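You operate a simulated robot arm through the tools that you are given. There is no shell and no other tool.

You are at the controls of a simulated robot arm. One attempt, no reset.

JOB
Vacuum the grit off the washer pull-out and push it in.
Fine: vacuum back where it stood, switched off.

Only the result counts: the job must be done as asked and must still hold three seconds after the hand-in. Knocking over, shifting, dropping, spilling or breaking anything else fails it.

ROBOT AND FRAMES
A 7-joint arm with a two-finger parallel gripper, fixed in place. Base frame: the origin is on the floor under the middle of its stand, x ahead of it, y to its left, z up. Units: m, rad, N and s.
It reaches about 1.479 m from its shoulder. Its first joint turns from -2.897 to 2.897 rad. Payload 4.4 kg.
Tool frame: the origin (TCP) lies between the finger pads and is the grasp point; the fingertips stand 0.023 m ahead of it; z points along the fingers, y is the line along which they close. The gripper opens to 0.094 m. The fingers are 0.038 m wide and 0.01 m thick; the gripper's body (0.054 by 0.096 m) begins 0.039 m behind the TCP.
Orientation is told as [roll, pitch, yaw] about the base's x, y, z axes, in that order, counted from this pose: with the fingers straight down and closing along the base's y, the tool's x points along the base's -x, its y along +y and its z along -z.

CONTROLS
- The arm moves only by the tool step_arm. Its argument "series" is one flat list of numbers, 7 for each row, row after row: the shift along the tool's x, y, z in units of 200 mm (1.0 is 200 mm), then the turn, a rotation vector about the tool's x, y, z in units of 45 degrees (1.0 is 45 degrees), then the opening, from 0 (shut) to 1 (fully open). In form: [tx, ty, tz, rx, ry, rz, grip, tx, ty, tz, rx, ry, rz, grip, ...]. A call has 1 to 20 rows; each row is the pose to reach, as a shift and turn from the pose commanded when the call began, along the tool's axes at that moment. A call with a number of a shift or a turn outside -1 to 1 is refused whole. Each row takes 0.2 s and may step no farther than 0.05 m and 0.15 rad from the row before; otherwise, or with a gripper value out of range, the whole call is refused. Where a pose cannot be reached the arm comes as near as it can. A force on the tool above 40 N (or 10 N above the force at the start of the call, whichever is more), or a blocked arm, ends the call early, and 0.2 s more pass. The fingers move at their own pace (about 0.072 m/s each) and stop on an object; they squeeze with about 39 N. The grip force told is the motor's: it shows also when the fingers shut on nothing. Time passes only in rows, and 0.2 s behind the last, so rows that repeat a pose let the fingers close. It gives the time, the measured TCP pose, the force on the tool (base axes), the opening and the grip force at its end, in the units of the frame above (readings bear some noise), with the torque about the TCP (base axes, N m) and any sound that the robot's microphone picked up.
- Cameras (640 x 400 px; columns grow to the right, rows downward): "scene" is fixed at [0.049, -0.5011, 1.5584]; the picture's right is [0.67, -0.75, 0.00], its down [-0.41, -0.37, -0.84] and it looks along [0.62, 0.56, -0.55] (base axes); focal length 373 px, centre (320, 200). "wrist" rides on the gripper at [0.086, 0.016, -0.074] in the tool frame; the picture's right is [-0.18, 0.98, 0.00], its down [-0.58, -0.11, -0.81] and it looks along [-0.79, -0.15, 0.59] (tool axes); focal length 243 px, centre (320, 200).
- get_image(camera): a new picture of that camera. No time passes.
- probe_pixels(camera, pixels): for up to 12 pixels [column, row] of the newest picture of that camera ("zoom" is the newest enlarged one), the place [x, y, z] in the base frame of the surface seen there, good to about 0.002 m, but the place of the scene camera against the robot may be out by one fixed shift of up to 0.012 m in any direction. No time passes.
- zoom(camera, box): a new picture of the part [left, top, right, bottom] of that camera's present view, enlarged. No time passes.
- close_job(): hands the job in; it is judged then, once.

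Unless the task says otherwise, let go and move clear before handing in.

The tools are called after "Call:" by a JSON object that holds its "fn" and its "kwargs". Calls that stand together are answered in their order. step_arm: Moves the arm, as the interface text tells. Its arguments: {"type":"object","properties":{"series":{"type":"array","items":{"type":"number"}}},"required":["series"]} The other tools are called the same way: get_image (camera) takes a picture; probe_pixels (camera, pixels) gives the place of the surface under pixels of a picture; zoom (camera, box) takes an enlarged picture of a part of a camera's view; close_job () hands the job in.

At the start:

```text
t: 0.0
eef_pos: [0.4879, 0.4264, 1.0585]
tool_rot: [0.001, 0.001, 0.0]
contact_force: [1.0, 0.4, 0.5]
ft_torque: [0.01, 0.0, 0.03]
opening: 0.0939
grasp_force: 0.1
```

scene: 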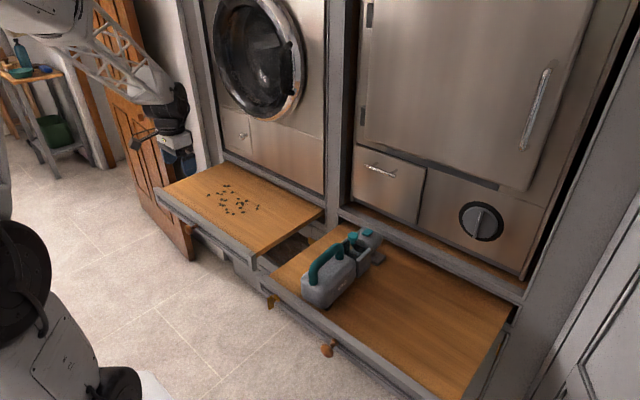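
wrist: 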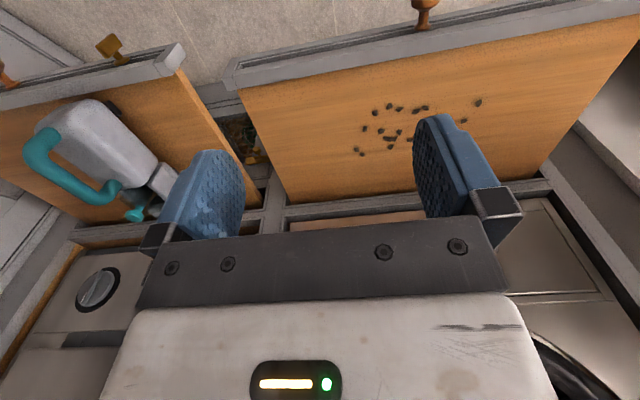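

The scene picture shows grit on the left pull-out (around pixel 235,200), under the washer, and a hand vacuum with a teal handle on the right pull-out (around 340,265). I will look closer at both before moving.

Call:
{"fn": "zoom", "kwargs": {"camera": "scene", "box": [260, 200, 420, 320]}}

Call:
{"fn": "zoom", "kwargs": {"camera": "wrist", "box": [0, 60, 240, 240]}}

Call:
{"fn": "zoom", "kwargs": {"camera": "scene", "box": [140, 140, 340, 300]}}

```text
3.33 times, centred on (340, 260) of scene
```

zoom: 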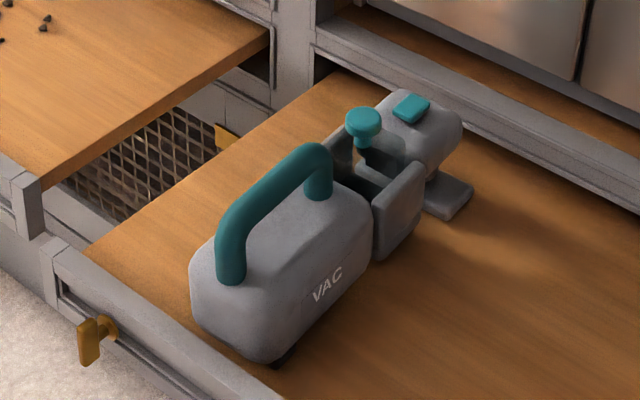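

```text
2.22 times, centred on (120, 150) of wrist
```

zoom: 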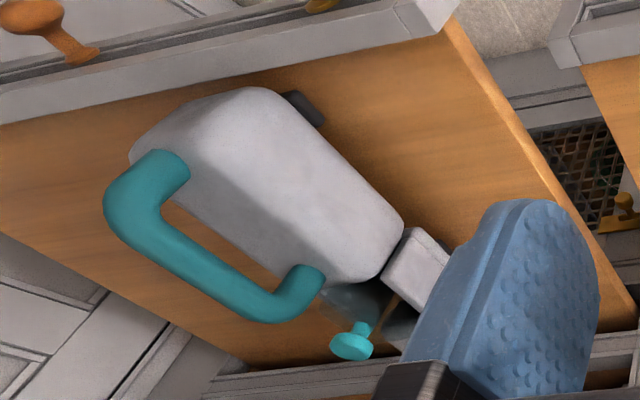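

```text
2.50 times, centred on (240, 220) of scene
```

zoom: 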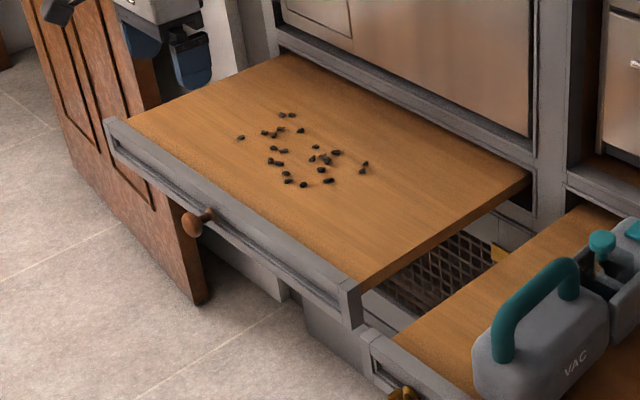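

The zoom shows a canister body with an arched teal handle, a teal mushroom knob and a flat teal piece on the far unit. I'll probe these parts and the two boards for geometry.

Call:
{"fn": "zoom", "kwargs": {"camera": "scene", "box": [290, 215, 400, 315]}}

Call:
{"fn": "probe_pixels", "kwargs": {"camera": "scene", "pixels": [[154, 190], [255, 262], [322, 210], [224, 164], [274, 280], [345, 225], [510, 305], [465, 395], [258, 208], [208, 193], [226, 185], [236, 213]]}}

```text
4.00 times, centred on (345, 265) of scene
```

zoom: 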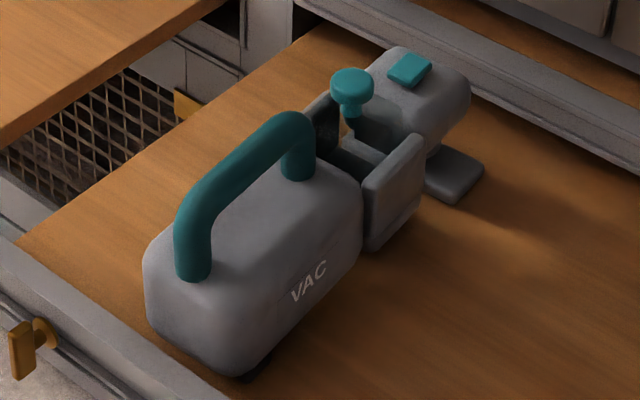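

```text
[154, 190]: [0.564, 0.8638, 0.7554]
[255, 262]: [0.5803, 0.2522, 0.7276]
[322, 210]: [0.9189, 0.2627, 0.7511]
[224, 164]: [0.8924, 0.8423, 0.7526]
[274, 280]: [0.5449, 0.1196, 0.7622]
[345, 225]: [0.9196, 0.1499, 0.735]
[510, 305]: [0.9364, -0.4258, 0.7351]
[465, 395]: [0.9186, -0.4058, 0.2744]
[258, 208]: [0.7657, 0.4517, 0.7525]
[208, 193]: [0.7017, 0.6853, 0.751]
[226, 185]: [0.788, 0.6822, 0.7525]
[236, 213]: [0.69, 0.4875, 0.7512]
```

The boards are at z about 0.752 (left) and 0.735 (right). Next I'll probe the vacuum parts in the zoom: handle, knob, flat piece, body edges and tail unit.

Call:
{"fn": "probe_pixels", "kwargs": {"camera": "zoom", "pixels": [[195, 195], [240, 150], [290, 115], [193, 265], [297, 170], [352, 78], [350, 110], [410, 68], [440, 90], [460, 175], [395, 170], [330, 110]]}}

Call:
{"fn": "probe_pixels", "kwargs": {"camera": "scene", "pixels": [[326, 296], [303, 290], [337, 286], [350, 258], [330, 275], [320, 300], [354, 308], [380, 265], [362, 260], [368, 252], [345, 248], [360, 248]]}}

```text
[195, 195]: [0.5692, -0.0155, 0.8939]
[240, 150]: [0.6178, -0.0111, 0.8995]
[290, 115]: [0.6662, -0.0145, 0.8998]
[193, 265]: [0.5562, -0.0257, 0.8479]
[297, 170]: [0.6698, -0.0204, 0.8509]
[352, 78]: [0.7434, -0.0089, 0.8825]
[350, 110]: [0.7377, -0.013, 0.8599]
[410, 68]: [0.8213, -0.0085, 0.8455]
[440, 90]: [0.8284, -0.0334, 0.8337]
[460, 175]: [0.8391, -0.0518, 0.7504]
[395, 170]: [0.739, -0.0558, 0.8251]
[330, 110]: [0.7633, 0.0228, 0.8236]
```

```text
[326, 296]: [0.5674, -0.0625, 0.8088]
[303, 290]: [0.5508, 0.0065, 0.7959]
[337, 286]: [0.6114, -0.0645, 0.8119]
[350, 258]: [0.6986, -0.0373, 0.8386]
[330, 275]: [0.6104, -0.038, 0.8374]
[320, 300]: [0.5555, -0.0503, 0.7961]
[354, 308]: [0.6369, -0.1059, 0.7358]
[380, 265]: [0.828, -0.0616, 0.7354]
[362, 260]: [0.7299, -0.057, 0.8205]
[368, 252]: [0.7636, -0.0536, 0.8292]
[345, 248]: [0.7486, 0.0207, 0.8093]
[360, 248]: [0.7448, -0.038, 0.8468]
```

The vacuum's axis runs along x, with the handle top at z≈0.90, the knob at about (0.743, -0.01, 0.88) and the flat teal piece at about (0.82, -0.01, 0.845). I'll raise the arm and move it over toward the vacuum so the wrist camera can see it better.

Call:
{"fn": "step_arm", "kwargs": {"series": [-0.04, -0.2, -0.11, 0, 0, 0, 1, -0.08, -0.4, -0.22, 0, 0, 0, 1, -0.12, -0.6, -0.33, 0, 0, 0, 1, -0.16, -0.8, -0.44, 0, 0, 0, 1, -0.16, -1.0, -0.45, 0, 0, 0, 1]}}

```text
t: 1.2
eef_pos: [0.521, 0.2256, 1.1484]
tool_rot: [0.001, 0.001, 0.0]
contact_force: [-0.3, -0.2, 1.0]
ft_torque: [0.0, 0.04, 0.0]
opening: 0.0939
grasp_force: 0.1
```

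The arm moved as commanded, to (0.521, 0.226, 1.148). I'll continue along -y to bring the vacuum into view.

Call:
{"fn": "step_arm", "kwargs": {"series": [0, -0.2, 0, 0, 0, 0, 1, 0, -0.4, 0, 0, 0, 0, 1, 0, -0.6, 0, 0, 0, 0, 1, 0, -0.8, 0, 0, 0, 0, 1, 0, -0.95, 0, 0, 0, 0, 1]}}

Call:
{"fn": "get_image", "kwargs": {"camera": "wrist"}}

Call:
{"fn": "get_image", "kwargs": {"camera": "scene"}}

```text
t: 2.4
eef_pos: [0.5201, 0.0368, 1.1485]
tool_rot: [0.0, -0.001, -0.001]
contact_force: [0.8, -0.1, -0.5]
ft_torque: [-0.04, -0.01, -0.01]
opening: 0.0937
grasp_force: 0.1
```

```text
taken
```

wrist: 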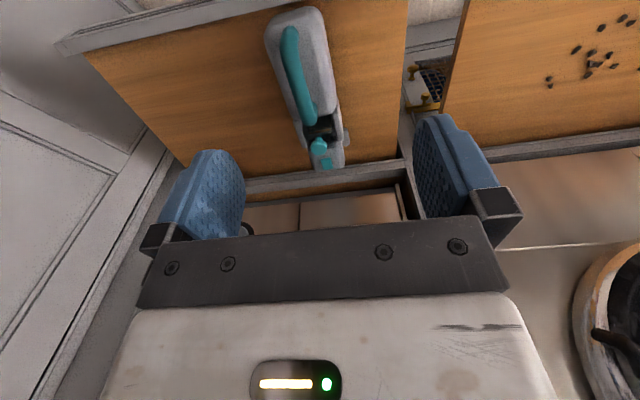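

```text
taken
```

scene: 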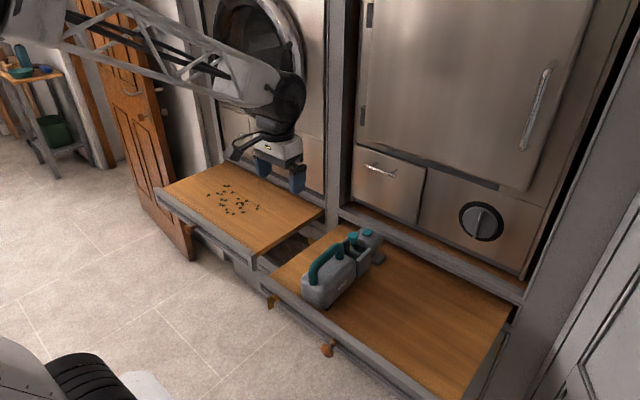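

The vacuum is now in the wrist view around (310,90). I'll zoom in on it.

Call:
{"fn": "zoom", "kwargs": {"camera": "wrist", "box": [240, 0, 400, 180]}}

Call:
{"fn": "probe_pixels", "kwargs": {"camera": "wrist", "pixels": [[291, 40], [295, 75], [306, 115], [318, 146], [328, 162], [322, 130], [348, 140], [320, 25], [285, 30], [310, 12], [333, 110], [322, 112]]}}

```text
2.22 times, centred on (320, 90) of wrist
```

zoom: 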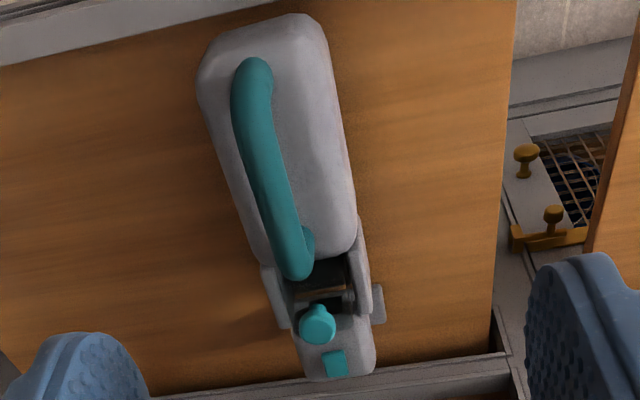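

```text
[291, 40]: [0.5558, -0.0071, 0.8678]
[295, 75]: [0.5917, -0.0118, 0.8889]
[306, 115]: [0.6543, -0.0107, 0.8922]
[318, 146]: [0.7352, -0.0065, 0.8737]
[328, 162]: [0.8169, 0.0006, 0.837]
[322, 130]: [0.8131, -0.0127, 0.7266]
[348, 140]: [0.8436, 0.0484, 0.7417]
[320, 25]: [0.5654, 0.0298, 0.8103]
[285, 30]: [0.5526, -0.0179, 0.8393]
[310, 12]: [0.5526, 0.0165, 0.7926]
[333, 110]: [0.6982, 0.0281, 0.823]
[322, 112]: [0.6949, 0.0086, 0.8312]
```

The wrist view shows a body with a handle, an open middle section with the knob between two cheeks, and a head with a wide flat foot. I'll move closer to understand the switch and nozzle.

Call:
{"fn": "step_arm", "kwargs": {"series": [-0.1, 0, 0.2, 0, 0, 0, 1, -0.2, 0, 0.4, 0, 0, 0, 1, -0.3, 0, 0.6, 0, 0, 0, 1]}}

Call:
{"fn": "get_image", "kwargs": {"camera": "wrist"}}

Call:
{"fn": "zoom", "kwargs": {"camera": "wrist", "box": [240, 60, 400, 220]}}

```text
t: 3.2
eef_pos: [0.5789, 0.0377, 1.0297]
tool_rot: [0.001, -0.003, 0.0]
contact_force: [0.0, -0.6, 0.6]
ft_torque: [-0.01, 0.02, 0.03]
opening: 0.0939
grasp_force: 0.0
```

```text
taken
```

wrist: 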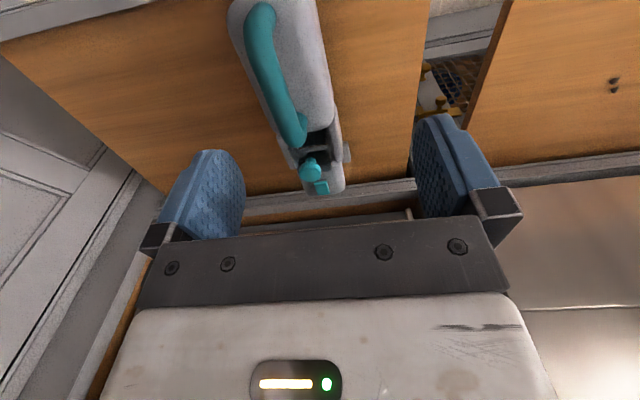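

```text
2.50 times, centred on (320, 140) of wrist
```

zoom: 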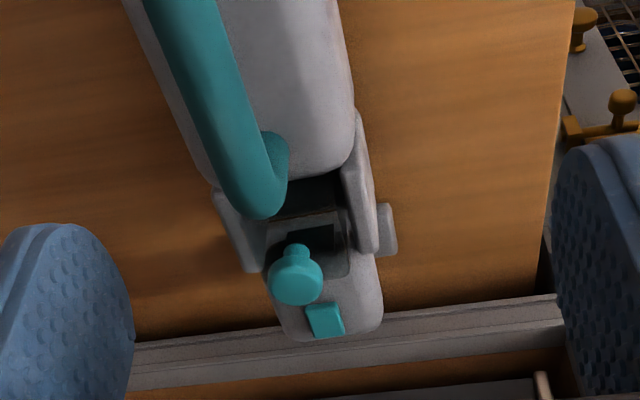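

There is a see-through piece with the knob in the bay between the cheeks, and the flat teal pad on the head looks like a switch. I'll zoom further from both cameras.

Call:
{"fn": "zoom", "kwargs": {"camera": "wrist", "box": [280, 110, 360, 200]}}

Call:
{"fn": "zoom", "kwargs": {"camera": "scene", "box": [335, 220, 395, 280]}}

```text
4.44 times, centred on (320, 155) of wrist
```

zoom: 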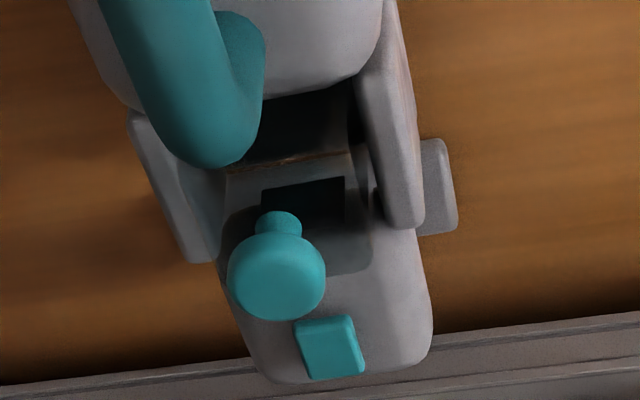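

```text
6.67 times, centred on (365, 250) of scene
```

zoom: 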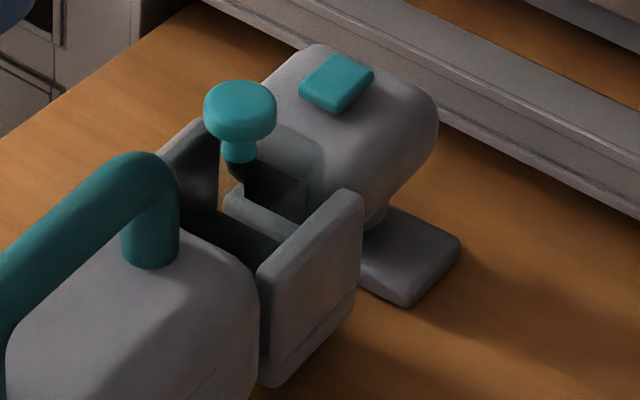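

I'll probe the zoomed details of the bay: knob, see-through part, dark areas, cheeks and foot.

Call:
{"fn": "probe_pixels", "kwargs": {"camera": "zoom", "pixels": [[240, 95], [238, 148], [258, 205], [280, 190], [250, 235], [215, 225], [200, 165], [315, 250], [310, 300], [305, 160], [335, 80], [410, 255]]}}

Call:
{"fn": "zoom", "kwargs": {"camera": "wrist", "box": [280, 110, 360, 200]}}

Call:
{"fn": "probe_pixels", "kwargs": {"camera": "zoom", "pixels": [[275, 275], [280, 222], [300, 205], [345, 250], [330, 170], [290, 140], [395, 120], [170, 190], [330, 350], [400, 300], [440, 190], [245, 200]]}}

```text
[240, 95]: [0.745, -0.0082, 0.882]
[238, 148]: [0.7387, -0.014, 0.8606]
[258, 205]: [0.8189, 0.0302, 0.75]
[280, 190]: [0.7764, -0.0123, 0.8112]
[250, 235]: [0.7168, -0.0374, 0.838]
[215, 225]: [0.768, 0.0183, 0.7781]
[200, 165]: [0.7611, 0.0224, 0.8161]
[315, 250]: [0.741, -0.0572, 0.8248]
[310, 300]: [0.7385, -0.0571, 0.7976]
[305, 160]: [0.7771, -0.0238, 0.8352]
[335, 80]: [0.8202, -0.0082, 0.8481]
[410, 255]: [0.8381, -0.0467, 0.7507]
```

```text
4.44 times, centred on (320, 155) of wrist
```

zoom: 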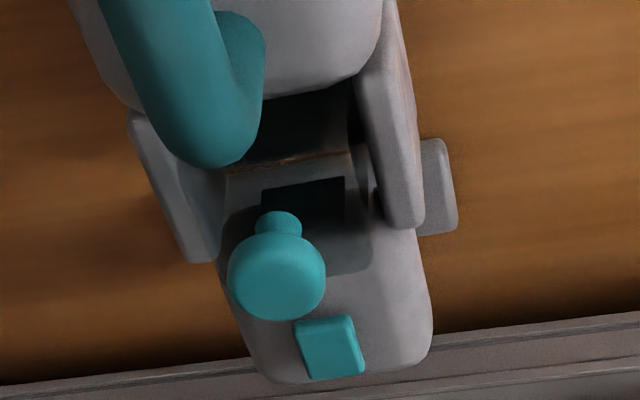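

```text
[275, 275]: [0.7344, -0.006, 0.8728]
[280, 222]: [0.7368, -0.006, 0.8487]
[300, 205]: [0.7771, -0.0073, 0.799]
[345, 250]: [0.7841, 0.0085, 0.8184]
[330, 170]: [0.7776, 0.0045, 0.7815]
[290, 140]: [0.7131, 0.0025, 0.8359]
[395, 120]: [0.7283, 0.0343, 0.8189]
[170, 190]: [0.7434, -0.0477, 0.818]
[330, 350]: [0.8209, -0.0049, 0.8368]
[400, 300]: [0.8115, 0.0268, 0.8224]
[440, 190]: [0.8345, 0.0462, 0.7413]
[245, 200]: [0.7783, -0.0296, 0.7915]
```

The head's rear face is at x≈0.777 and the knob's stem rises from a see-through cup in the bay, with its top at z≈0.836. I'll turn the gripper to look from the +y side and clarify the cup and the switch.

Call:
{"fn": "step_arm", "kwargs": {"series": [-0.14, 0.06, 0, 0, 0, 0.1667, 1, -0.28, 0.12, 0, 0, 0, 0.3333, 1, -0.42, 0.18, 0, 0, 0, 0.5, 1, -0.56, 0.24, 0, 0, 0, 0.6667, 1, -0.7, 0.3, 0, 0, 0, 0.8333, 1, -0.82, 0.36, 0, 0, 0, 1.0, 1]}}

Call:
{"fn": "step_arm", "kwargs": {"series": [0, 0, 0, 0, 0, 0.1667, 1, 0, 0, 0, 0, 0, 0.3333, 1, 0, 0, 0, 0, 0, 0.5, 1, 0, 0, 0, 0, 0, 0.6667, 1, 0, 0, 0, 0, 0, 0.8333, 1, 0, 0, 0, 0, 0, 1.0, 1]}}

Call:
{"fn": "get_image", "kwargs": {"camera": "wrist"}}

```text
t: 4.6
eef_pos: [0.744, 0.1082, 1.0268]
tool_rot: [0.003, -0.001, -0.787]
contact_force: [0.3, 0.4, -0.9]
ft_torque: [-0.03, 0.0, -0.02]
opening: 0.0939
grasp_force: 0.0
```

```text
t: 6.0
eef_pos: [0.7446, 0.1088, 1.0291]
tool_rot: [0.0, 0.002, -1.571]
contact_force: [-0.8, -0.2, 1.3]
ft_torque: [-0.01, 0.02, 0.03]
opening: 0.0941
grasp_force: 0.1
```

```text
taken
```

wrist: 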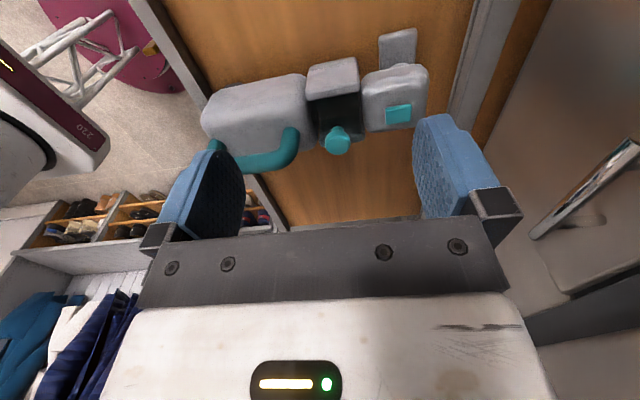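

Call:
{"fn": "zoom", "kwargs": {"camera": "wrist", "box": [280, 20, 440, 180]}}

Call:
{"fn": "zoom", "kwargs": {"camera": "wrist", "box": [300, 70, 380, 160]}}

```text
2.50 times, centred on (360, 100) of wrist
```

zoom: 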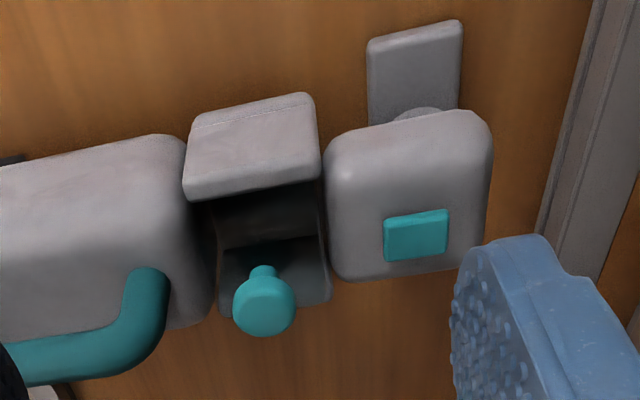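

```text
4.44 times, centred on (340, 115) of wrist
```

zoom: 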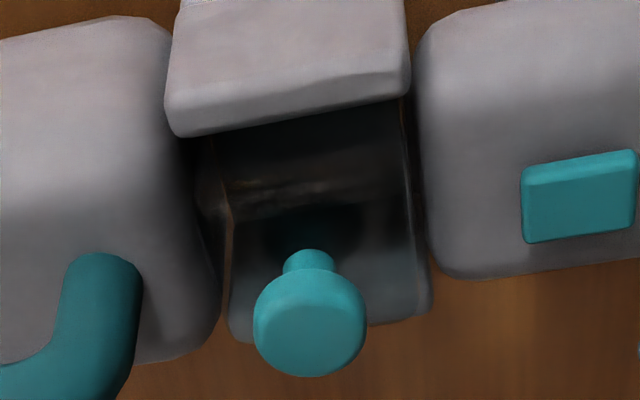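

From this side I see the smoky cup with its knob in the bay and the teal pad (wrist pixel ~398,114) on the head, while the nozzle foot sticks out under the head. I'll probe the exact places with the wrist camera.

Call:
{"fn": "probe_pixels", "kwargs": {"camera": "wrist", "pixels": [[388, 108], [410, 105], [411, 121], [389, 123], [399, 114], [337, 141], [398, 45], [385, 60], [412, 32], [380, 36], [405, 70], [333, 80]]}}

Call:
{"fn": "probe_pixels", "kwargs": {"camera": "wrist", "pixels": [[275, 162], [250, 162], [290, 145], [230, 110], [280, 100], [425, 90], [370, 85], [330, 128], [345, 95], [330, 105], [320, 95], [440, 60]]}}

```text
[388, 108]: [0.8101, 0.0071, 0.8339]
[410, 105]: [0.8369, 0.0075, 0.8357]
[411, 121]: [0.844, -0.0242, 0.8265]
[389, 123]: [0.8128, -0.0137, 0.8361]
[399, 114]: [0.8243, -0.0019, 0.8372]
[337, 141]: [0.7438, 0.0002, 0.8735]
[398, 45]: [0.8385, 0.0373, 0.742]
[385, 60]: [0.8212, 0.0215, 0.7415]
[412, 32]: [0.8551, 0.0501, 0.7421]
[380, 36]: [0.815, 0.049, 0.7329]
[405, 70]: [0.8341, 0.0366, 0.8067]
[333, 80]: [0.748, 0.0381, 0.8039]
```

```text
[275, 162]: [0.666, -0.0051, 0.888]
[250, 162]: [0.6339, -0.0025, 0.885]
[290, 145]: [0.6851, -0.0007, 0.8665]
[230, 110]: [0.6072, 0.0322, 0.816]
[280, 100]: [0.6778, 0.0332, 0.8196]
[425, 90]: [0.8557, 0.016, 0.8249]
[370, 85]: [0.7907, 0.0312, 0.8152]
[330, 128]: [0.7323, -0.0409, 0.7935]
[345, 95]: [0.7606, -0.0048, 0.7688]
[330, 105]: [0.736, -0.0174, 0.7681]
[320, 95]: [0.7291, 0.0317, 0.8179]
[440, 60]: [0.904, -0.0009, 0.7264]
```

The pad spans x 0.81–0.837, y −0.014–0.0075, with its top at z≈0.837. Before going down there, I'll check how far forward the dryer's front and its small drawer handle stand.

Call:
{"fn": "get_image", "kwargs": {"camera": "scene"}}

Call:
{"fn": "probe_pixels", "kwargs": {"camera": "scene", "pixels": [[380, 168], [400, 190], [365, 120], [300, 175], [240, 100], [480, 215], [545, 100], [410, 230], [340, 190], [270, 150], [245, 135], [327, 348]]}}

```text
taken
```

scene: 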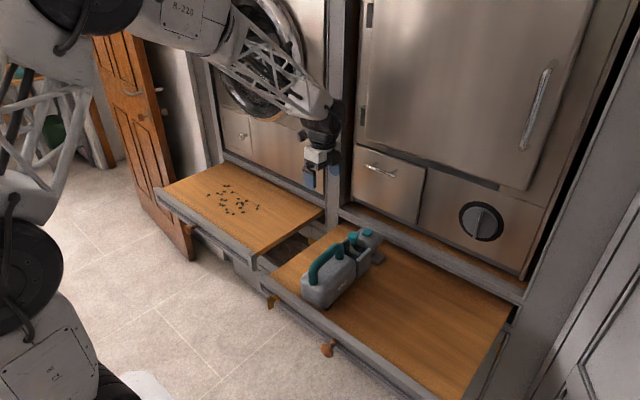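

```text
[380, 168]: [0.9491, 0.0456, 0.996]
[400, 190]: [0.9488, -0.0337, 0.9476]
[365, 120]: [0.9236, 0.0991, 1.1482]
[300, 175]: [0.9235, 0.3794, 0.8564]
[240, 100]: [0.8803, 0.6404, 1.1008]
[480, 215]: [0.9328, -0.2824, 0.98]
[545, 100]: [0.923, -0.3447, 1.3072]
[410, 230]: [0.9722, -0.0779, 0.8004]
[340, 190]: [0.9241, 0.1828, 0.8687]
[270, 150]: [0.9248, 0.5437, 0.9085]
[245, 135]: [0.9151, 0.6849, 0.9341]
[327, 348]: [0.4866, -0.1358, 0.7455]
```

The fronts stand at x≈0.92–0.95, so there is room over the pad. I'll close the fingers and move to above the pad.

Call:
{"fn": "step_arm", "kwargs": {"series": [-0.1, 0.07, 0.1, 0, 0, 0, 0, -0.2, 0.14, 0.2, 0, 0, 0, 0, -0.3, 0.21, 0.3, 0, 0, 0, 0, -0.4, 0.28, 0.4, 0, 0, 0, 0, -0.5, 0.35, 0.5, 0, 0, 0, 0, -0.559, 0.392, 0.6, 0, 0, 0, 0, -0.559, 0.392, 0.645, 0, 0, 0, 0]}}

Call:
{"fn": "get_image", "kwargs": {"camera": "wrist"}}

Call:
{"fn": "zoom", "kwargs": {"camera": "scene", "box": [290, 180, 420, 310]}}

```text
t: 7.6
eef_pos: [0.8217, -0.0047, 0.8986]
tool_rot: [0.0, 0.0, -1.572]
contact_force: [-0.9, -0.2, -0.5]
ft_torque: [-0.01, 0.01, 0.02]
opening: 0.0
grasp_force: 39.0
```

```text
taken
```

wrist: 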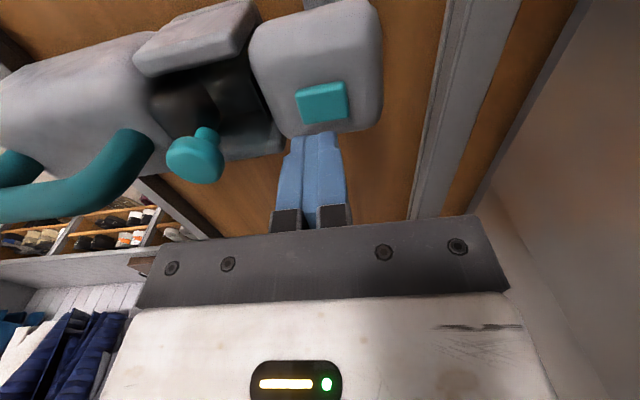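

```text
3.08 times, centred on (355, 245) of scene
```

zoom: 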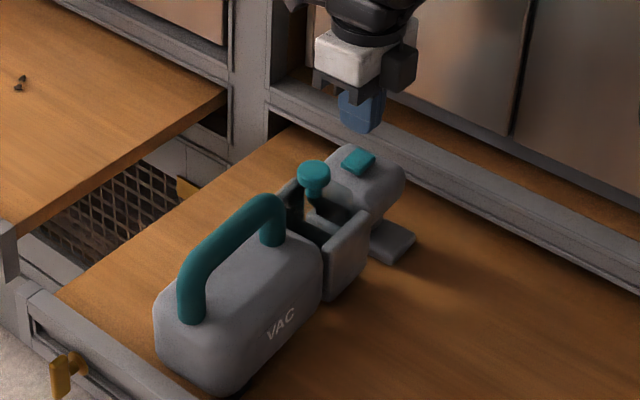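

The closed fingers are above the pad, and the wrist view is closer to the bay now. I'll zoom in on the cup and pad before pressing.

Call:
{"fn": "zoom", "kwargs": {"camera": "wrist", "box": [120, 0, 400, 190]}}

Call:
{"fn": "zoom", "kwargs": {"camera": "wrist", "box": [140, 50, 300, 190]}}

Call:
{"fn": "probe_pixels", "kwargs": {"camera": "wrist", "pixels": [[296, 92], [347, 83], [349, 118], [303, 122], [322, 102], [195, 160], [206, 133], [180, 95], [230, 100], [255, 145], [320, 60], [365, 100]]}}

```text
2.11 times, centred on (260, 95) of wrist
```

zoom: 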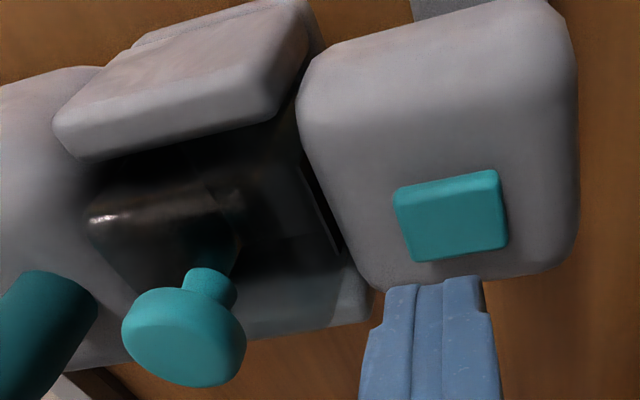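

```text
2.86 times, centred on (220, 120) of wrist
```

zoom: 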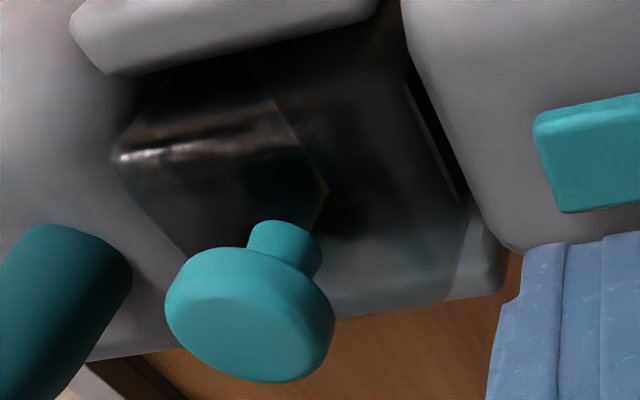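

```text
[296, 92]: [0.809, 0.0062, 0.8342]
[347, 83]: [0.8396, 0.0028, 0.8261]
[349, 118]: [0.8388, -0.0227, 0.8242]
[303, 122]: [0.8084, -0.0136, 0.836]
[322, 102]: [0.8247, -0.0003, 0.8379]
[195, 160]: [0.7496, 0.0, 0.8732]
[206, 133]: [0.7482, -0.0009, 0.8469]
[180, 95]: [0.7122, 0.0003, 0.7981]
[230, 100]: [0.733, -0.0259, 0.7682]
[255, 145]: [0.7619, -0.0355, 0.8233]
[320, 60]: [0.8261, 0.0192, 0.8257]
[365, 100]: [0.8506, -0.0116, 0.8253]
```

The cup looks empty and seated, the pad's top is at z≈0.8375 and my fingertips are at about 0.8755. I'll go down to just above the pad.

Call:
{"fn": "step_arm", "kwargs": {"series": [0, 0, 0.06, 0, 0, 0, 0, 0, 0, 0.12, 0, 0, 0, 0, 0, 0, 0.165, 0, 0, 0, 0]}}

```text
t: 8.4
eef_pos: [0.8222, -0.0043, 0.8662]
tool_rot: [0.003, 0.0, -1.572]
contact_force: [0.1, -0.3, 0.4]
ft_torque: [-0.01, -0.01, 0.03]
opening: 0.0
grasp_force: 38.5
```

The tips are at about z 0.843, roughly 5 mm above the pad. I'll press down in small steps, ending about 3 mm into the pad, and watch force and sound.

Call:
{"fn": "step_arm", "kwargs": {"series": [0, 0, 0.01, 0, 0, 0, 0, 0, 0, 0.02, 0, 0, 0, 0, 0, 0, 0.03, 0, 0, 0, 0, 0, 0, 0.035, 0, 0, 0, 0, 0, 0, 0.04, 0, 0, 0, 0]}}

```text
t: 9.6
eef_pos: [0.8233, -0.004, 0.8598]
tool_rot: [0.0, -0.001, -1.57]
contact_force: [0.2, -1.0, 0.4]
ft_torque: [0.0, -0.02, -0.01]
opening: 0.0001
grasp_force: 38.9
```

There's still no contact at tip z≈0.836. I'll keep going in 1 mm steps.

Call:
{"fn": "step_arm", "kwargs": {"series": [0, 0, 0.005, 0, 0, 0, 0, 0, 0, 0.01, 0, 0, 0, 0, 0, 0, 0.015, 0, 0, 0, 0, 0, 0, 0.015, 0, 0, 0, 0]}}

```text
t: 10.6
eef_pos: [0.8223, -0.0028, 0.8544]
tool_rot: [0.001, -0.001, -1.572]
contact_force: [-0.6, 0.4, 3.3]
ft_torque: [0.02, -0.03, 0.01]
opening: 0.0002
grasp_force: 39.0
```

Contact now: 3.3 N upward and no sound yet. I'll press about 2 mm further in small steps.

Call:
{"fn": "step_arm", "kwargs": {"series": [0, 0, 0.005, 0, 0, 0, 0, 0, 0, 0.01, 0, 0, 0, 0, 0, 0, 0.01, 0, 0, 0, 0]}}

```text
t: 11.4
eef_pos: [0.8228, -0.0043, 0.854]
tool_rot: [0.003, 0.002, -1.571]
contact_force: [0.9, 0.7, 7.9]
ft_torque: [0.06, -0.07, -0.01]
opening: 0.0
grasp_force: 39.0
```

Force is up to 7.9 N, still without a sound. I'll press a bit further.

Call:
{"fn": "step_arm", "kwargs": {"series": [0, 0, 0.005, 0, 0, 0, 0, 0, 0, 0.01, 0, 0, 0, 0, 0, 0, 0.01, 0, 0, 0, 0]}}

Call:
{"fn": "get_image", "kwargs": {"camera": "wrist"}}

```text
t: 12.2
eef_pos: [0.8235, -0.0039, 0.8514]
tool_rot: [0.002, -0.001, -1.571]
contact_force: [-0.3, -1.3, 14.8]
ft_torque: [-0.07, -0.07, 0.04]
opening: 0.0
grasp_force: 38.8
```

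```text
taken
```

wrist: 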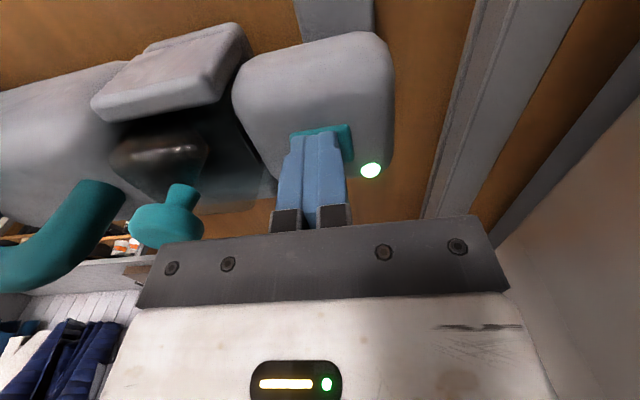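

A green lamp has lit on the head (wrist pixel 370,170), so the pad looks like the switch. I'll lift off and see whether it stays on.

Call:
{"fn": "step_arm", "kwargs": {"series": [0, 0, -0.05, 0, 0, 0, 0, 0, 0, -0.15, 0, 0, 0, 0, 0, 0, -0.3, 0, 0, 0, 0]}}

Call:
{"fn": "get_image", "kwargs": {"camera": "wrist"}}

Call:
{"fn": "zoom", "kwargs": {"camera": "scene", "box": [290, 180, 420, 310]}}

```text
t: 13.0
eef_pos: [0.8218, -0.0041, 0.9114]
tool_rot: [0.001, 0.001, -1.57]
contact_force: [0.2, 0.1, 0.5]
ft_torque: [0.0, 0.0, 0.04]
opening: 0.0
grasp_force: 39.3
```

```text
taken
```

wrist: 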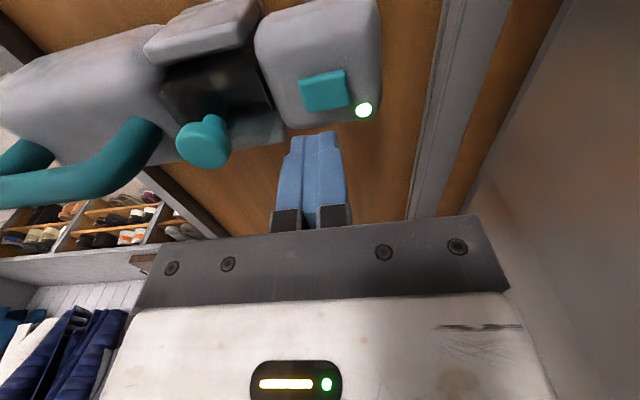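

```text
3.08 times, centred on (355, 245) of scene
```

zoom: 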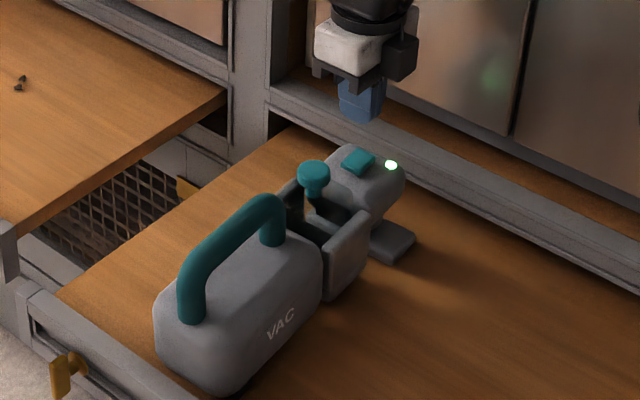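

The lamp stays lit, so the vacuum is switched on. Next I'll probe the washer pull-out's front lip, its knob and the grit spread, to plan the vacuum's path.

Call:
{"fn": "zoom", "kwargs": {"camera": "scene", "box": [150, 160, 290, 260]}}

Call:
{"fn": "probe_pixels", "kwargs": {"camera": "zoom", "pixels": [[20, 135], [60, 160], [150, 215], [300, 310], [460, 420], [320, 115], [240, 145], [310, 245], [492, 218], [430, 245], [346, 170], [410, 235]]}}

```text
4.00 times, centred on (220, 210) of scene
```

zoom: 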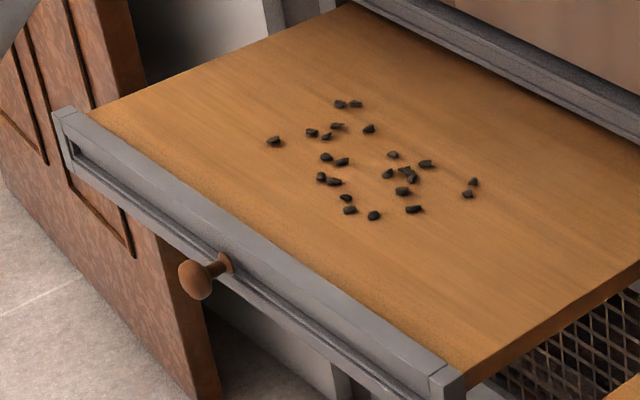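

```text
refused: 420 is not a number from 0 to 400
```

Call:
{"fn": "probe_pixels", "kwargs": {"camera": "zoom", "pixels": [[70, 115], [110, 120], [190, 265], [225, 258], [300, 270], [430, 360], [340, 103], [275, 142], [347, 210], [474, 181], [467, 194], [413, 210]]}}

Call:
{"fn": "probe_pixels", "kwargs": {"camera": "zoom", "pixels": [[356, 104], [374, 215], [322, 177], [312, 132], [370, 128], [427, 164], [393, 155], [403, 191], [310, 245], [330, 255], [460, 370], [450, 340]]}}

```text
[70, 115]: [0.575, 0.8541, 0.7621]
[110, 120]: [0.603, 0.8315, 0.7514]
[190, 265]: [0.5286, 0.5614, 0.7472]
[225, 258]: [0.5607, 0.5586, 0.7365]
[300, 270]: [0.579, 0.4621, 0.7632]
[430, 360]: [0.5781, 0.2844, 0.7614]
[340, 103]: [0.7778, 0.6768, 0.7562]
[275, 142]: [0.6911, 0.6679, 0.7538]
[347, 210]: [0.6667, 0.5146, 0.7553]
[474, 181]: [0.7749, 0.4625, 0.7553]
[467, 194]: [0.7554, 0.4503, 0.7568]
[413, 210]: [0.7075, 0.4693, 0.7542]
```

```text
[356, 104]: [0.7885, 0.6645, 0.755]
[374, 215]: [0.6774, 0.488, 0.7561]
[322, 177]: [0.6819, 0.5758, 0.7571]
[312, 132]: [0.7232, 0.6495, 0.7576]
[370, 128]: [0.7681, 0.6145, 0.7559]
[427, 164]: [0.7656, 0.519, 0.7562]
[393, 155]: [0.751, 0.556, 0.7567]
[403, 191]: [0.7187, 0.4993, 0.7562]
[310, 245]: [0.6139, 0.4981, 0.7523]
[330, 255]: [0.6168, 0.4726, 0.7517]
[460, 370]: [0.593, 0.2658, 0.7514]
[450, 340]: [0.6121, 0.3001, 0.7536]
```

The front lip stands about 10 mm above the board, so I'd rather sweep with the nose pointing +y, clear of it. I'll raise, turn the gripper back and test whether the arm can reach the needed orientation over the washer board while I inspect the grit.

Call:
{"fn": "step_arm", "kwargs": {"series": [0, 0, -0.22, 0, 0, -0.1667, 0, 0, -0.1, -0.4, 0, 0, -0.3333, 0, 0, -0.25, -0.55, 0, 0, -0.5, 0.2, 0, -0.45, -0.65, 0, 0, -0.6667, 0.5, 0, -0.68, -0.7, 0, 0, -0.8333, 1, 0, -0.9, -0.7, 0, 0, -1.0, 1]}}

Call:
{"fn": "step_arm", "kwargs": {"series": [0.09, 0.147, 0, 0, 0, -0.1667, 1, 0.18, 0.295, 0, 0, 0, -0.3333, 1, 0.265, 0.442, 0, 0, 0, -0.5, 1, 0.353, 0.59, 0, 0, 0, -0.6667, 1, 0.44, 0.737, 0, 0, 0, -0.8333, 1, 0.53, 0.884, 0, 0, 0, -1.0, 1]}}

```text
t: 14.4
eef_pos: [0.6436, -0.0022, 1.0506]
tool_rot: [0.0, -0.001, -0.784]
contact_force: [0.1, 0.0, 0.2]
ft_torque: [0.02, -0.02, 0.02]
opening: 0.0942
grasp_force: 0.1
```

```text
t: 15.8
eef_pos: [0.6923, 0.1957, 1.0532]
tool_rot: [0.0, 0.0, -0.001]
contact_force: [0.1, -0.1, 0.0]
ft_torque: [0.01, 0.01, -0.01]
opening: 0.094
grasp_force: 0.0
```

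Back at yaw 0 with no trouble. Now I'll test turning on to yaw +90° over the washer board.

Call:
{"fn": "step_arm", "kwargs": {"series": [-0.03, 0.1, 0, 0, 0, -0.1667, 1, -0.06, 0.2, 0, 0, 0, -0.3333, 1, -0.09, 0.3, 0, 0, 0, -0.5, 1, -0.12, 0.4, 0, 0, 0, -0.6667, 1, -0.15, 0.45, 0, 0, 0, -0.8333, 1, -0.18, 0.5, 0, 0, 0, -1.0, 1]}}

Call:
{"fn": "step_arm", "kwargs": {"series": [0, 0, 0, 0, 0, -0.1667, 1, 0, 0, 0, 0, 0, -0.3333, 1, 0, 0, 0, 0, 0, -0.5, 1, 0, 0, 0, 0, 0, -0.6667, 1, 0, 0, 0, 0, 0, -0.8333, 1, 0, 0, 0, 0, 0, -1.0, 1]}}

Call:
{"fn": "get_image", "kwargs": {"camera": "wrist"}}

```text
t: 17.2
eef_pos: [0.7279, 0.2979, 1.0519]
tool_rot: [0.001, -0.001, 0.787]
contact_force: [-0.5, -1.1, 0.1]
ft_torque: [0.04, -0.03, 0.02]
opening: 0.0941
grasp_force: 0.0
```

```text
t: 18.6
eef_pos: [0.7281, 0.2964, 1.0526]
tool_rot: [0.0, -0.001, 1.573]
contact_force: [0.6, 0.7, 0.7]
ft_torque: [-0.02, -0.01, 0.01]
opening: 0.0939
grasp_force: 0.0
```

```text
taken
```

wrist: 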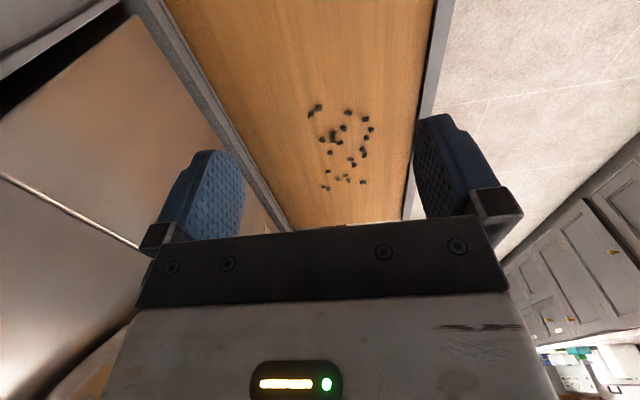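

Yaw +90° is reachable, and the grit is visible at around (340,140). I'll zoom and probe its accurate places.

Call:
{"fn": "zoom", "kwargs": {"camera": "wrist", "box": [280, 90, 400, 200]}}

Call:
{"fn": "probe_pixels", "kwargs": {"camera": "wrist", "pixels": [[318, 106], [310, 116], [366, 118], [371, 130], [362, 152], [326, 188], [363, 182], [348, 112], [300, 150], [390, 150], [433, 60], [335, 140]]}}

```text
3.64 times, centred on (340, 145) of wrist
```

zoom: 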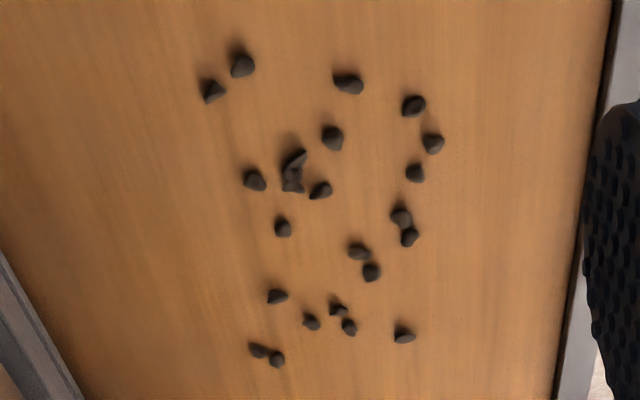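

```text
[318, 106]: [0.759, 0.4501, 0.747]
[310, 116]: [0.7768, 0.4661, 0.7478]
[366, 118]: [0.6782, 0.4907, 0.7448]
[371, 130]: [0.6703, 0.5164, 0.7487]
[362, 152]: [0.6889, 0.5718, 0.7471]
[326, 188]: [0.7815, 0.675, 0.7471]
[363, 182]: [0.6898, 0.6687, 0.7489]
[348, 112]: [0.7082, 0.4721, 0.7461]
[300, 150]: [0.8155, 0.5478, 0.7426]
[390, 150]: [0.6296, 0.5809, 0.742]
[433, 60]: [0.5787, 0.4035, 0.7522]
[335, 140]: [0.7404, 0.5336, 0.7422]
```

There are 23 grit bits within x 0.67–0.79, y 0.45–0.68, about 5 mm high on a board at z≈0.742. Now I'll go back above the vacuum handle at yaw 0 with the fingers open.

Call:
{"fn": "step_arm", "kwargs": {"series": [0.125, 0.042, 0, 0, 0, 0.1667, 1, 0.25, 0.083, 0, 0, 0, 0.3333, 1, 0.375, 0.125, 0, 0, 0, 0.5, 1, 0.5, 0.167, 0, 0, 0, 0.6667, 1, 0.625, 0.208, 0, 0, 0, 0.8333, 1, 0.75, 0.25, 0, 0, 0, 1.0, 1]}}

Call:
{"fn": "step_arm", "kwargs": {"series": [0.118, -0.061, 0, 0, 0, 0.1667, 1, 0.236, -0.123, 0, 0, 0, 0.3333, 1, 0.354, -0.184, 0, 0, 0, 0.5, 1, 0.471, -0.245, 0, 0, 0, 0.6667, 1, 0.589, -0.307, 0, 0, 0, 0.8333, 1, 0.707, -0.368, 0, 0, 0, 1.0, 1]}}

Call:
{"fn": "get_image", "kwargs": {"camera": "wrist"}}

Call:
{"fn": "probe_pixels", "kwargs": {"camera": "scene", "pixels": [[311, 240], [308, 237], [314, 243], [271, 302], [265, 300]]}}

```text
t: 20.0
eef_pos: [0.6788, 0.1454, 1.0497]
tool_rot: [0.001, -0.001, 0.781]
contact_force: [0.6, 0.2, -0.3]
ft_torque: [0.01, 0.03, -0.01]
opening: 0.0936
grasp_force: 0.0
```

```text
t: 21.4
eef_pos: [0.6302, -0.0052, 1.0534]
tool_rot: [-0.001, 0.0, -0.001]
contact_force: [0.3, 0.0, 0.0]
ft_torque: [0.01, -0.01, -0.04]
opening: 0.0939
grasp_force: 0.1
```

```text
taken
```

wrist: 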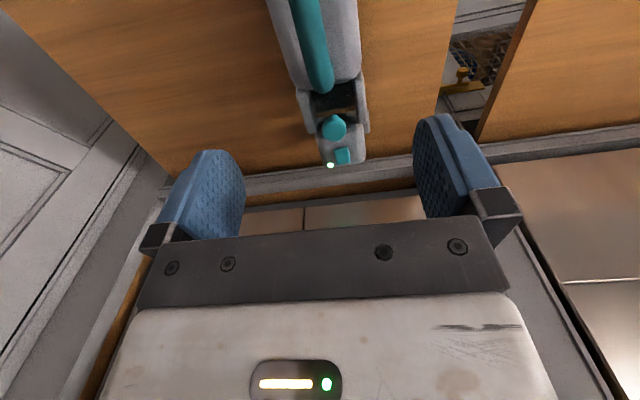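

```text
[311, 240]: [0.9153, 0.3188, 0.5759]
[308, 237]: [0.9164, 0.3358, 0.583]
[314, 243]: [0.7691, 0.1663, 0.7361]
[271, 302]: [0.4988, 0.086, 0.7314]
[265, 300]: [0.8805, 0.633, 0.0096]
```

I'm above the handle with the lamp still green at (331,165). I'll probe the handle's centre line here.

Call:
{"fn": "zoom", "kwargs": {"camera": "wrist", "box": [250, 0, 390, 100]}}

Call:
{"fn": "probe_pixels", "kwargs": {"camera": "wrist", "pixels": [[294, 10], [306, 10], [318, 10], [302, 40], [313, 40], [323, 40], [308, 65], [319, 65], [329, 65], [320, 82], [345, 50], [290, 50]]}}

```text
4.00 times, centred on (320, 50) of wrist
```

zoom: 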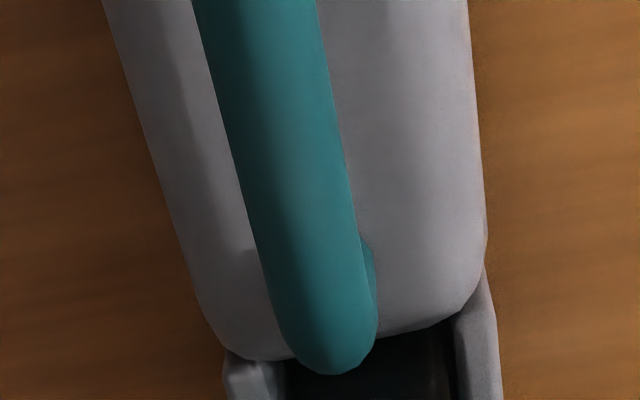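

```text
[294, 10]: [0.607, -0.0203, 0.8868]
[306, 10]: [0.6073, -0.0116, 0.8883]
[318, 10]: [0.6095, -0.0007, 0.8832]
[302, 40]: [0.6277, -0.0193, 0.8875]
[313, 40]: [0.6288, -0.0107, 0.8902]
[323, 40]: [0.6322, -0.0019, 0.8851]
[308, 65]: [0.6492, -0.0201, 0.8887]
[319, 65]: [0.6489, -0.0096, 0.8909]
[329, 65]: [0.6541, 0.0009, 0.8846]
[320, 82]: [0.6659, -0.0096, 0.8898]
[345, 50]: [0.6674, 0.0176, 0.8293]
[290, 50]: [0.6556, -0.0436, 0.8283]
```

The handle's centre line is at y≈−0.010, top z≈0.890 and about 24 mm thick. I'll descend so the pads straddle it with the TCP at (0.635, −0.010, 0.878).

Call:
{"fn": "step_arm", "kwargs": {"series": [-0.012, -0.012, 0.2, 0, 0, 0, 1, -0.025, -0.025, 0.4, 0, 0, 0, 1, -0.025, -0.025, 0.6, 0, 0, 0, 1, -0.025, -0.025, 0.75, 0, 0, 0, 1, -0.025, -0.025, 0.84, 0, 0, 0, 1, -0.025, -0.025, 0.877, 0, 0, 0, 1, -0.025, -0.025, 0.877, 0, 0, 0, 1]}}

Call:
{"fn": "get_image", "kwargs": {"camera": "wrist"}}

Call:
{"fn": "zoom", "kwargs": {"camera": "scene", "box": [290, 180, 420, 310]}}

```text
t: 23.0
eef_pos: [0.6362, -0.0094, 0.8758]
tool_rot: [0.0, 0.001, -0.001]
contact_force: [0.1, -0.4, -0.2]
ft_torque: [0.02, -0.03, -0.01]
opening: 0.0938
grasp_force: 0.1
```

```text
taken
```

wrist: 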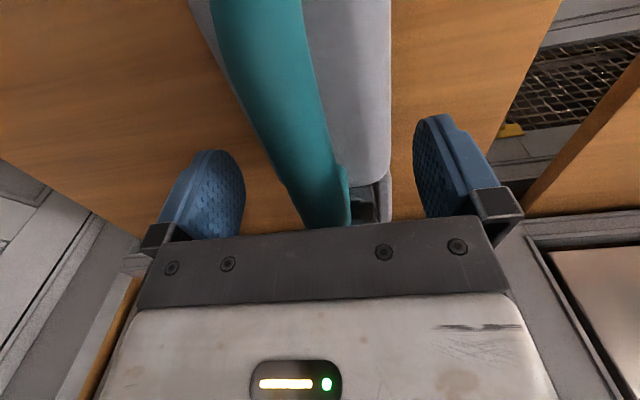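

```text
3.08 times, centred on (355, 245) of scene
```

zoom: 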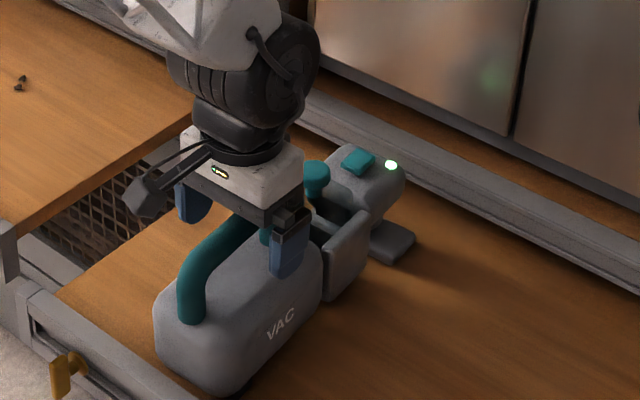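

The fingers straddle the handle. I'll close on it and hold still while they grip.

Call:
{"fn": "step_arm", "kwargs": {"series": [0, 0, 0, 0, 0, 0, 0, 0, 0, 0, 0, 0, 0, 0, 0, 0, 0, 0, 0, 0, 0, 0, 0, 0, 0, 0, 0, 0, 0, 0, 0, 0, 0, 0, 0]}}

Call:
{"fn": "zoom", "kwargs": {"camera": "scene", "box": [290, 180, 420, 310]}}

```text
t: 24.2
eef_pos: [0.6361, -0.0103, 0.8763]
tool_rot: [-0.001, 0.0, -0.001]
contact_force: [0.8, -1.0, 0.6]
ft_torque: [0.06, 0.01, -0.28]
opening: 0.0246
grasp_force: 38.7
```

```text
3.08 times, centred on (355, 245) of scene
```

zoom: 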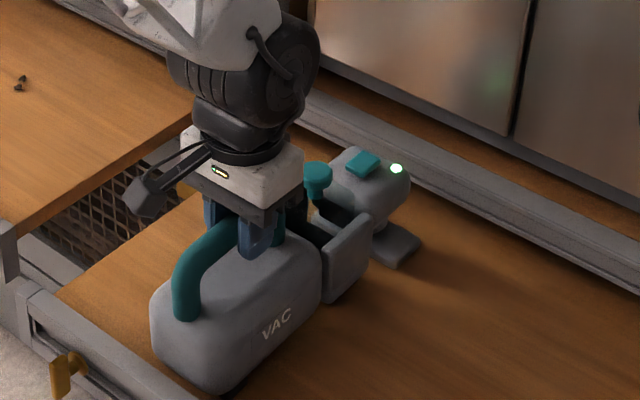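

The grip is firm at 24.6 mm, but closing straightened the vacuum by about 2.4° (lamp moved from zoom px 390,165 to 397,168), so I'll put it back with that yaw. Now I'll lift slightly and read weight and balance.

Call:
{"fn": "step_arm", "kwargs": {"series": [0, 0, -0.02, 0, 0, 0, 0, 0, 0, -0.05, 0, 0, 0, 0, 0, 0, -0.08, 0, 0, 0, 0, 0, 0, -0.08, 0, 0, 0, 0]}}

Call:
{"fn": "zoom", "kwargs": {"camera": "scene", "box": [290, 180, 420, 310]}}

```text
t: 25.2
eef_pos: [0.6349, -0.0102, 0.8931]
tool_rot: [0.0, 0.0, 0.002]
contact_force: [0.1, 0.0, -7.0]
ft_torque: [0.01, 0.43, 0.01]
opening: 0.0243
grasp_force: 39.3
```

```text
3.08 times, centred on (355, 245) of scene
```

zoom: 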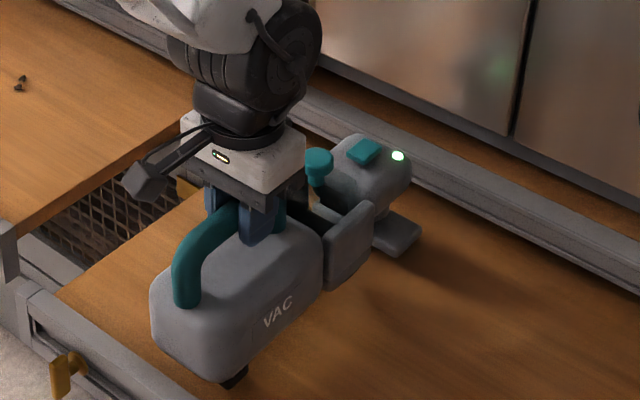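

Lifted cleanly: about 0.7 kg, with the balance point some 6 cm ahead of the grip and no tilt visible. I'll raise it further to clear everything.

Call:
{"fn": "step_arm", "kwargs": {"series": [0, 0, -0.1, 0, 0, 0, 0, 0, 0, -0.2, 0, 0, 0, 0, 0.05, 0, -0.3, 0, 0, 0, 0, 0.1, 0, -0.4, 0, 0, 0, 0, 0.15, 0, -0.5, 0, 0, 0, 0, 0.175, 0, -0.535, 0, 0, 0, 0]}}

Call:
{"fn": "get_image", "kwargs": {"camera": "scene"}}

```text
t: 26.6
eef_pos: [0.6008, -0.0097, 1.0002]
tool_rot: [0.0, -0.002, 0.001]
contact_force: [-0.4, 0.3, -6.8]
ft_torque: [0.0, 0.43, -0.01]
opening: 0.0241
grasp_force: 39.6
```

```text
taken
```

scene: 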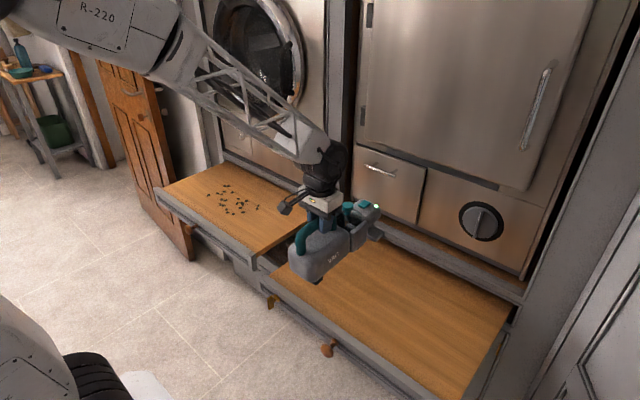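

The vacuum hangs level and steady. I'll turn it slowly toward +y while shifting left.

Call:
{"fn": "step_arm", "kwargs": {"series": [0, 0.05, 0, 0, 0, -0.1, 0, 0, 0.1, 0, 0, 0, -0.2, 0, 0, 0.15, 0, 0, 0, -0.3, 0, 0, 0.2, 0, 0, 0, -0.4, 0, 0, 0.25, 0, 0, 0, -0.5, 0, 0, 0.3, 0, 0, 0, -0.6, 0, 0, 0.35, 0, 0, 0, -0.7, 0, 0, 0.4, 0, 0, 0, -0.8, 0, 0, 0.45, 0, 0, 0, -0.9, 0, 0, 0.5, 0, 0, 0, -1.0, 0]}}

```text
t: 28.8
eef_pos: [0.6013, 0.0891, 0.9983]
tool_rot: [-0.001, 0.0, 0.786]
contact_force: [0.2, 0.1, -7.2]
ft_torque: [-0.28, 0.36, 0.01]
opening: 0.0245
grasp_force: 38.8
```

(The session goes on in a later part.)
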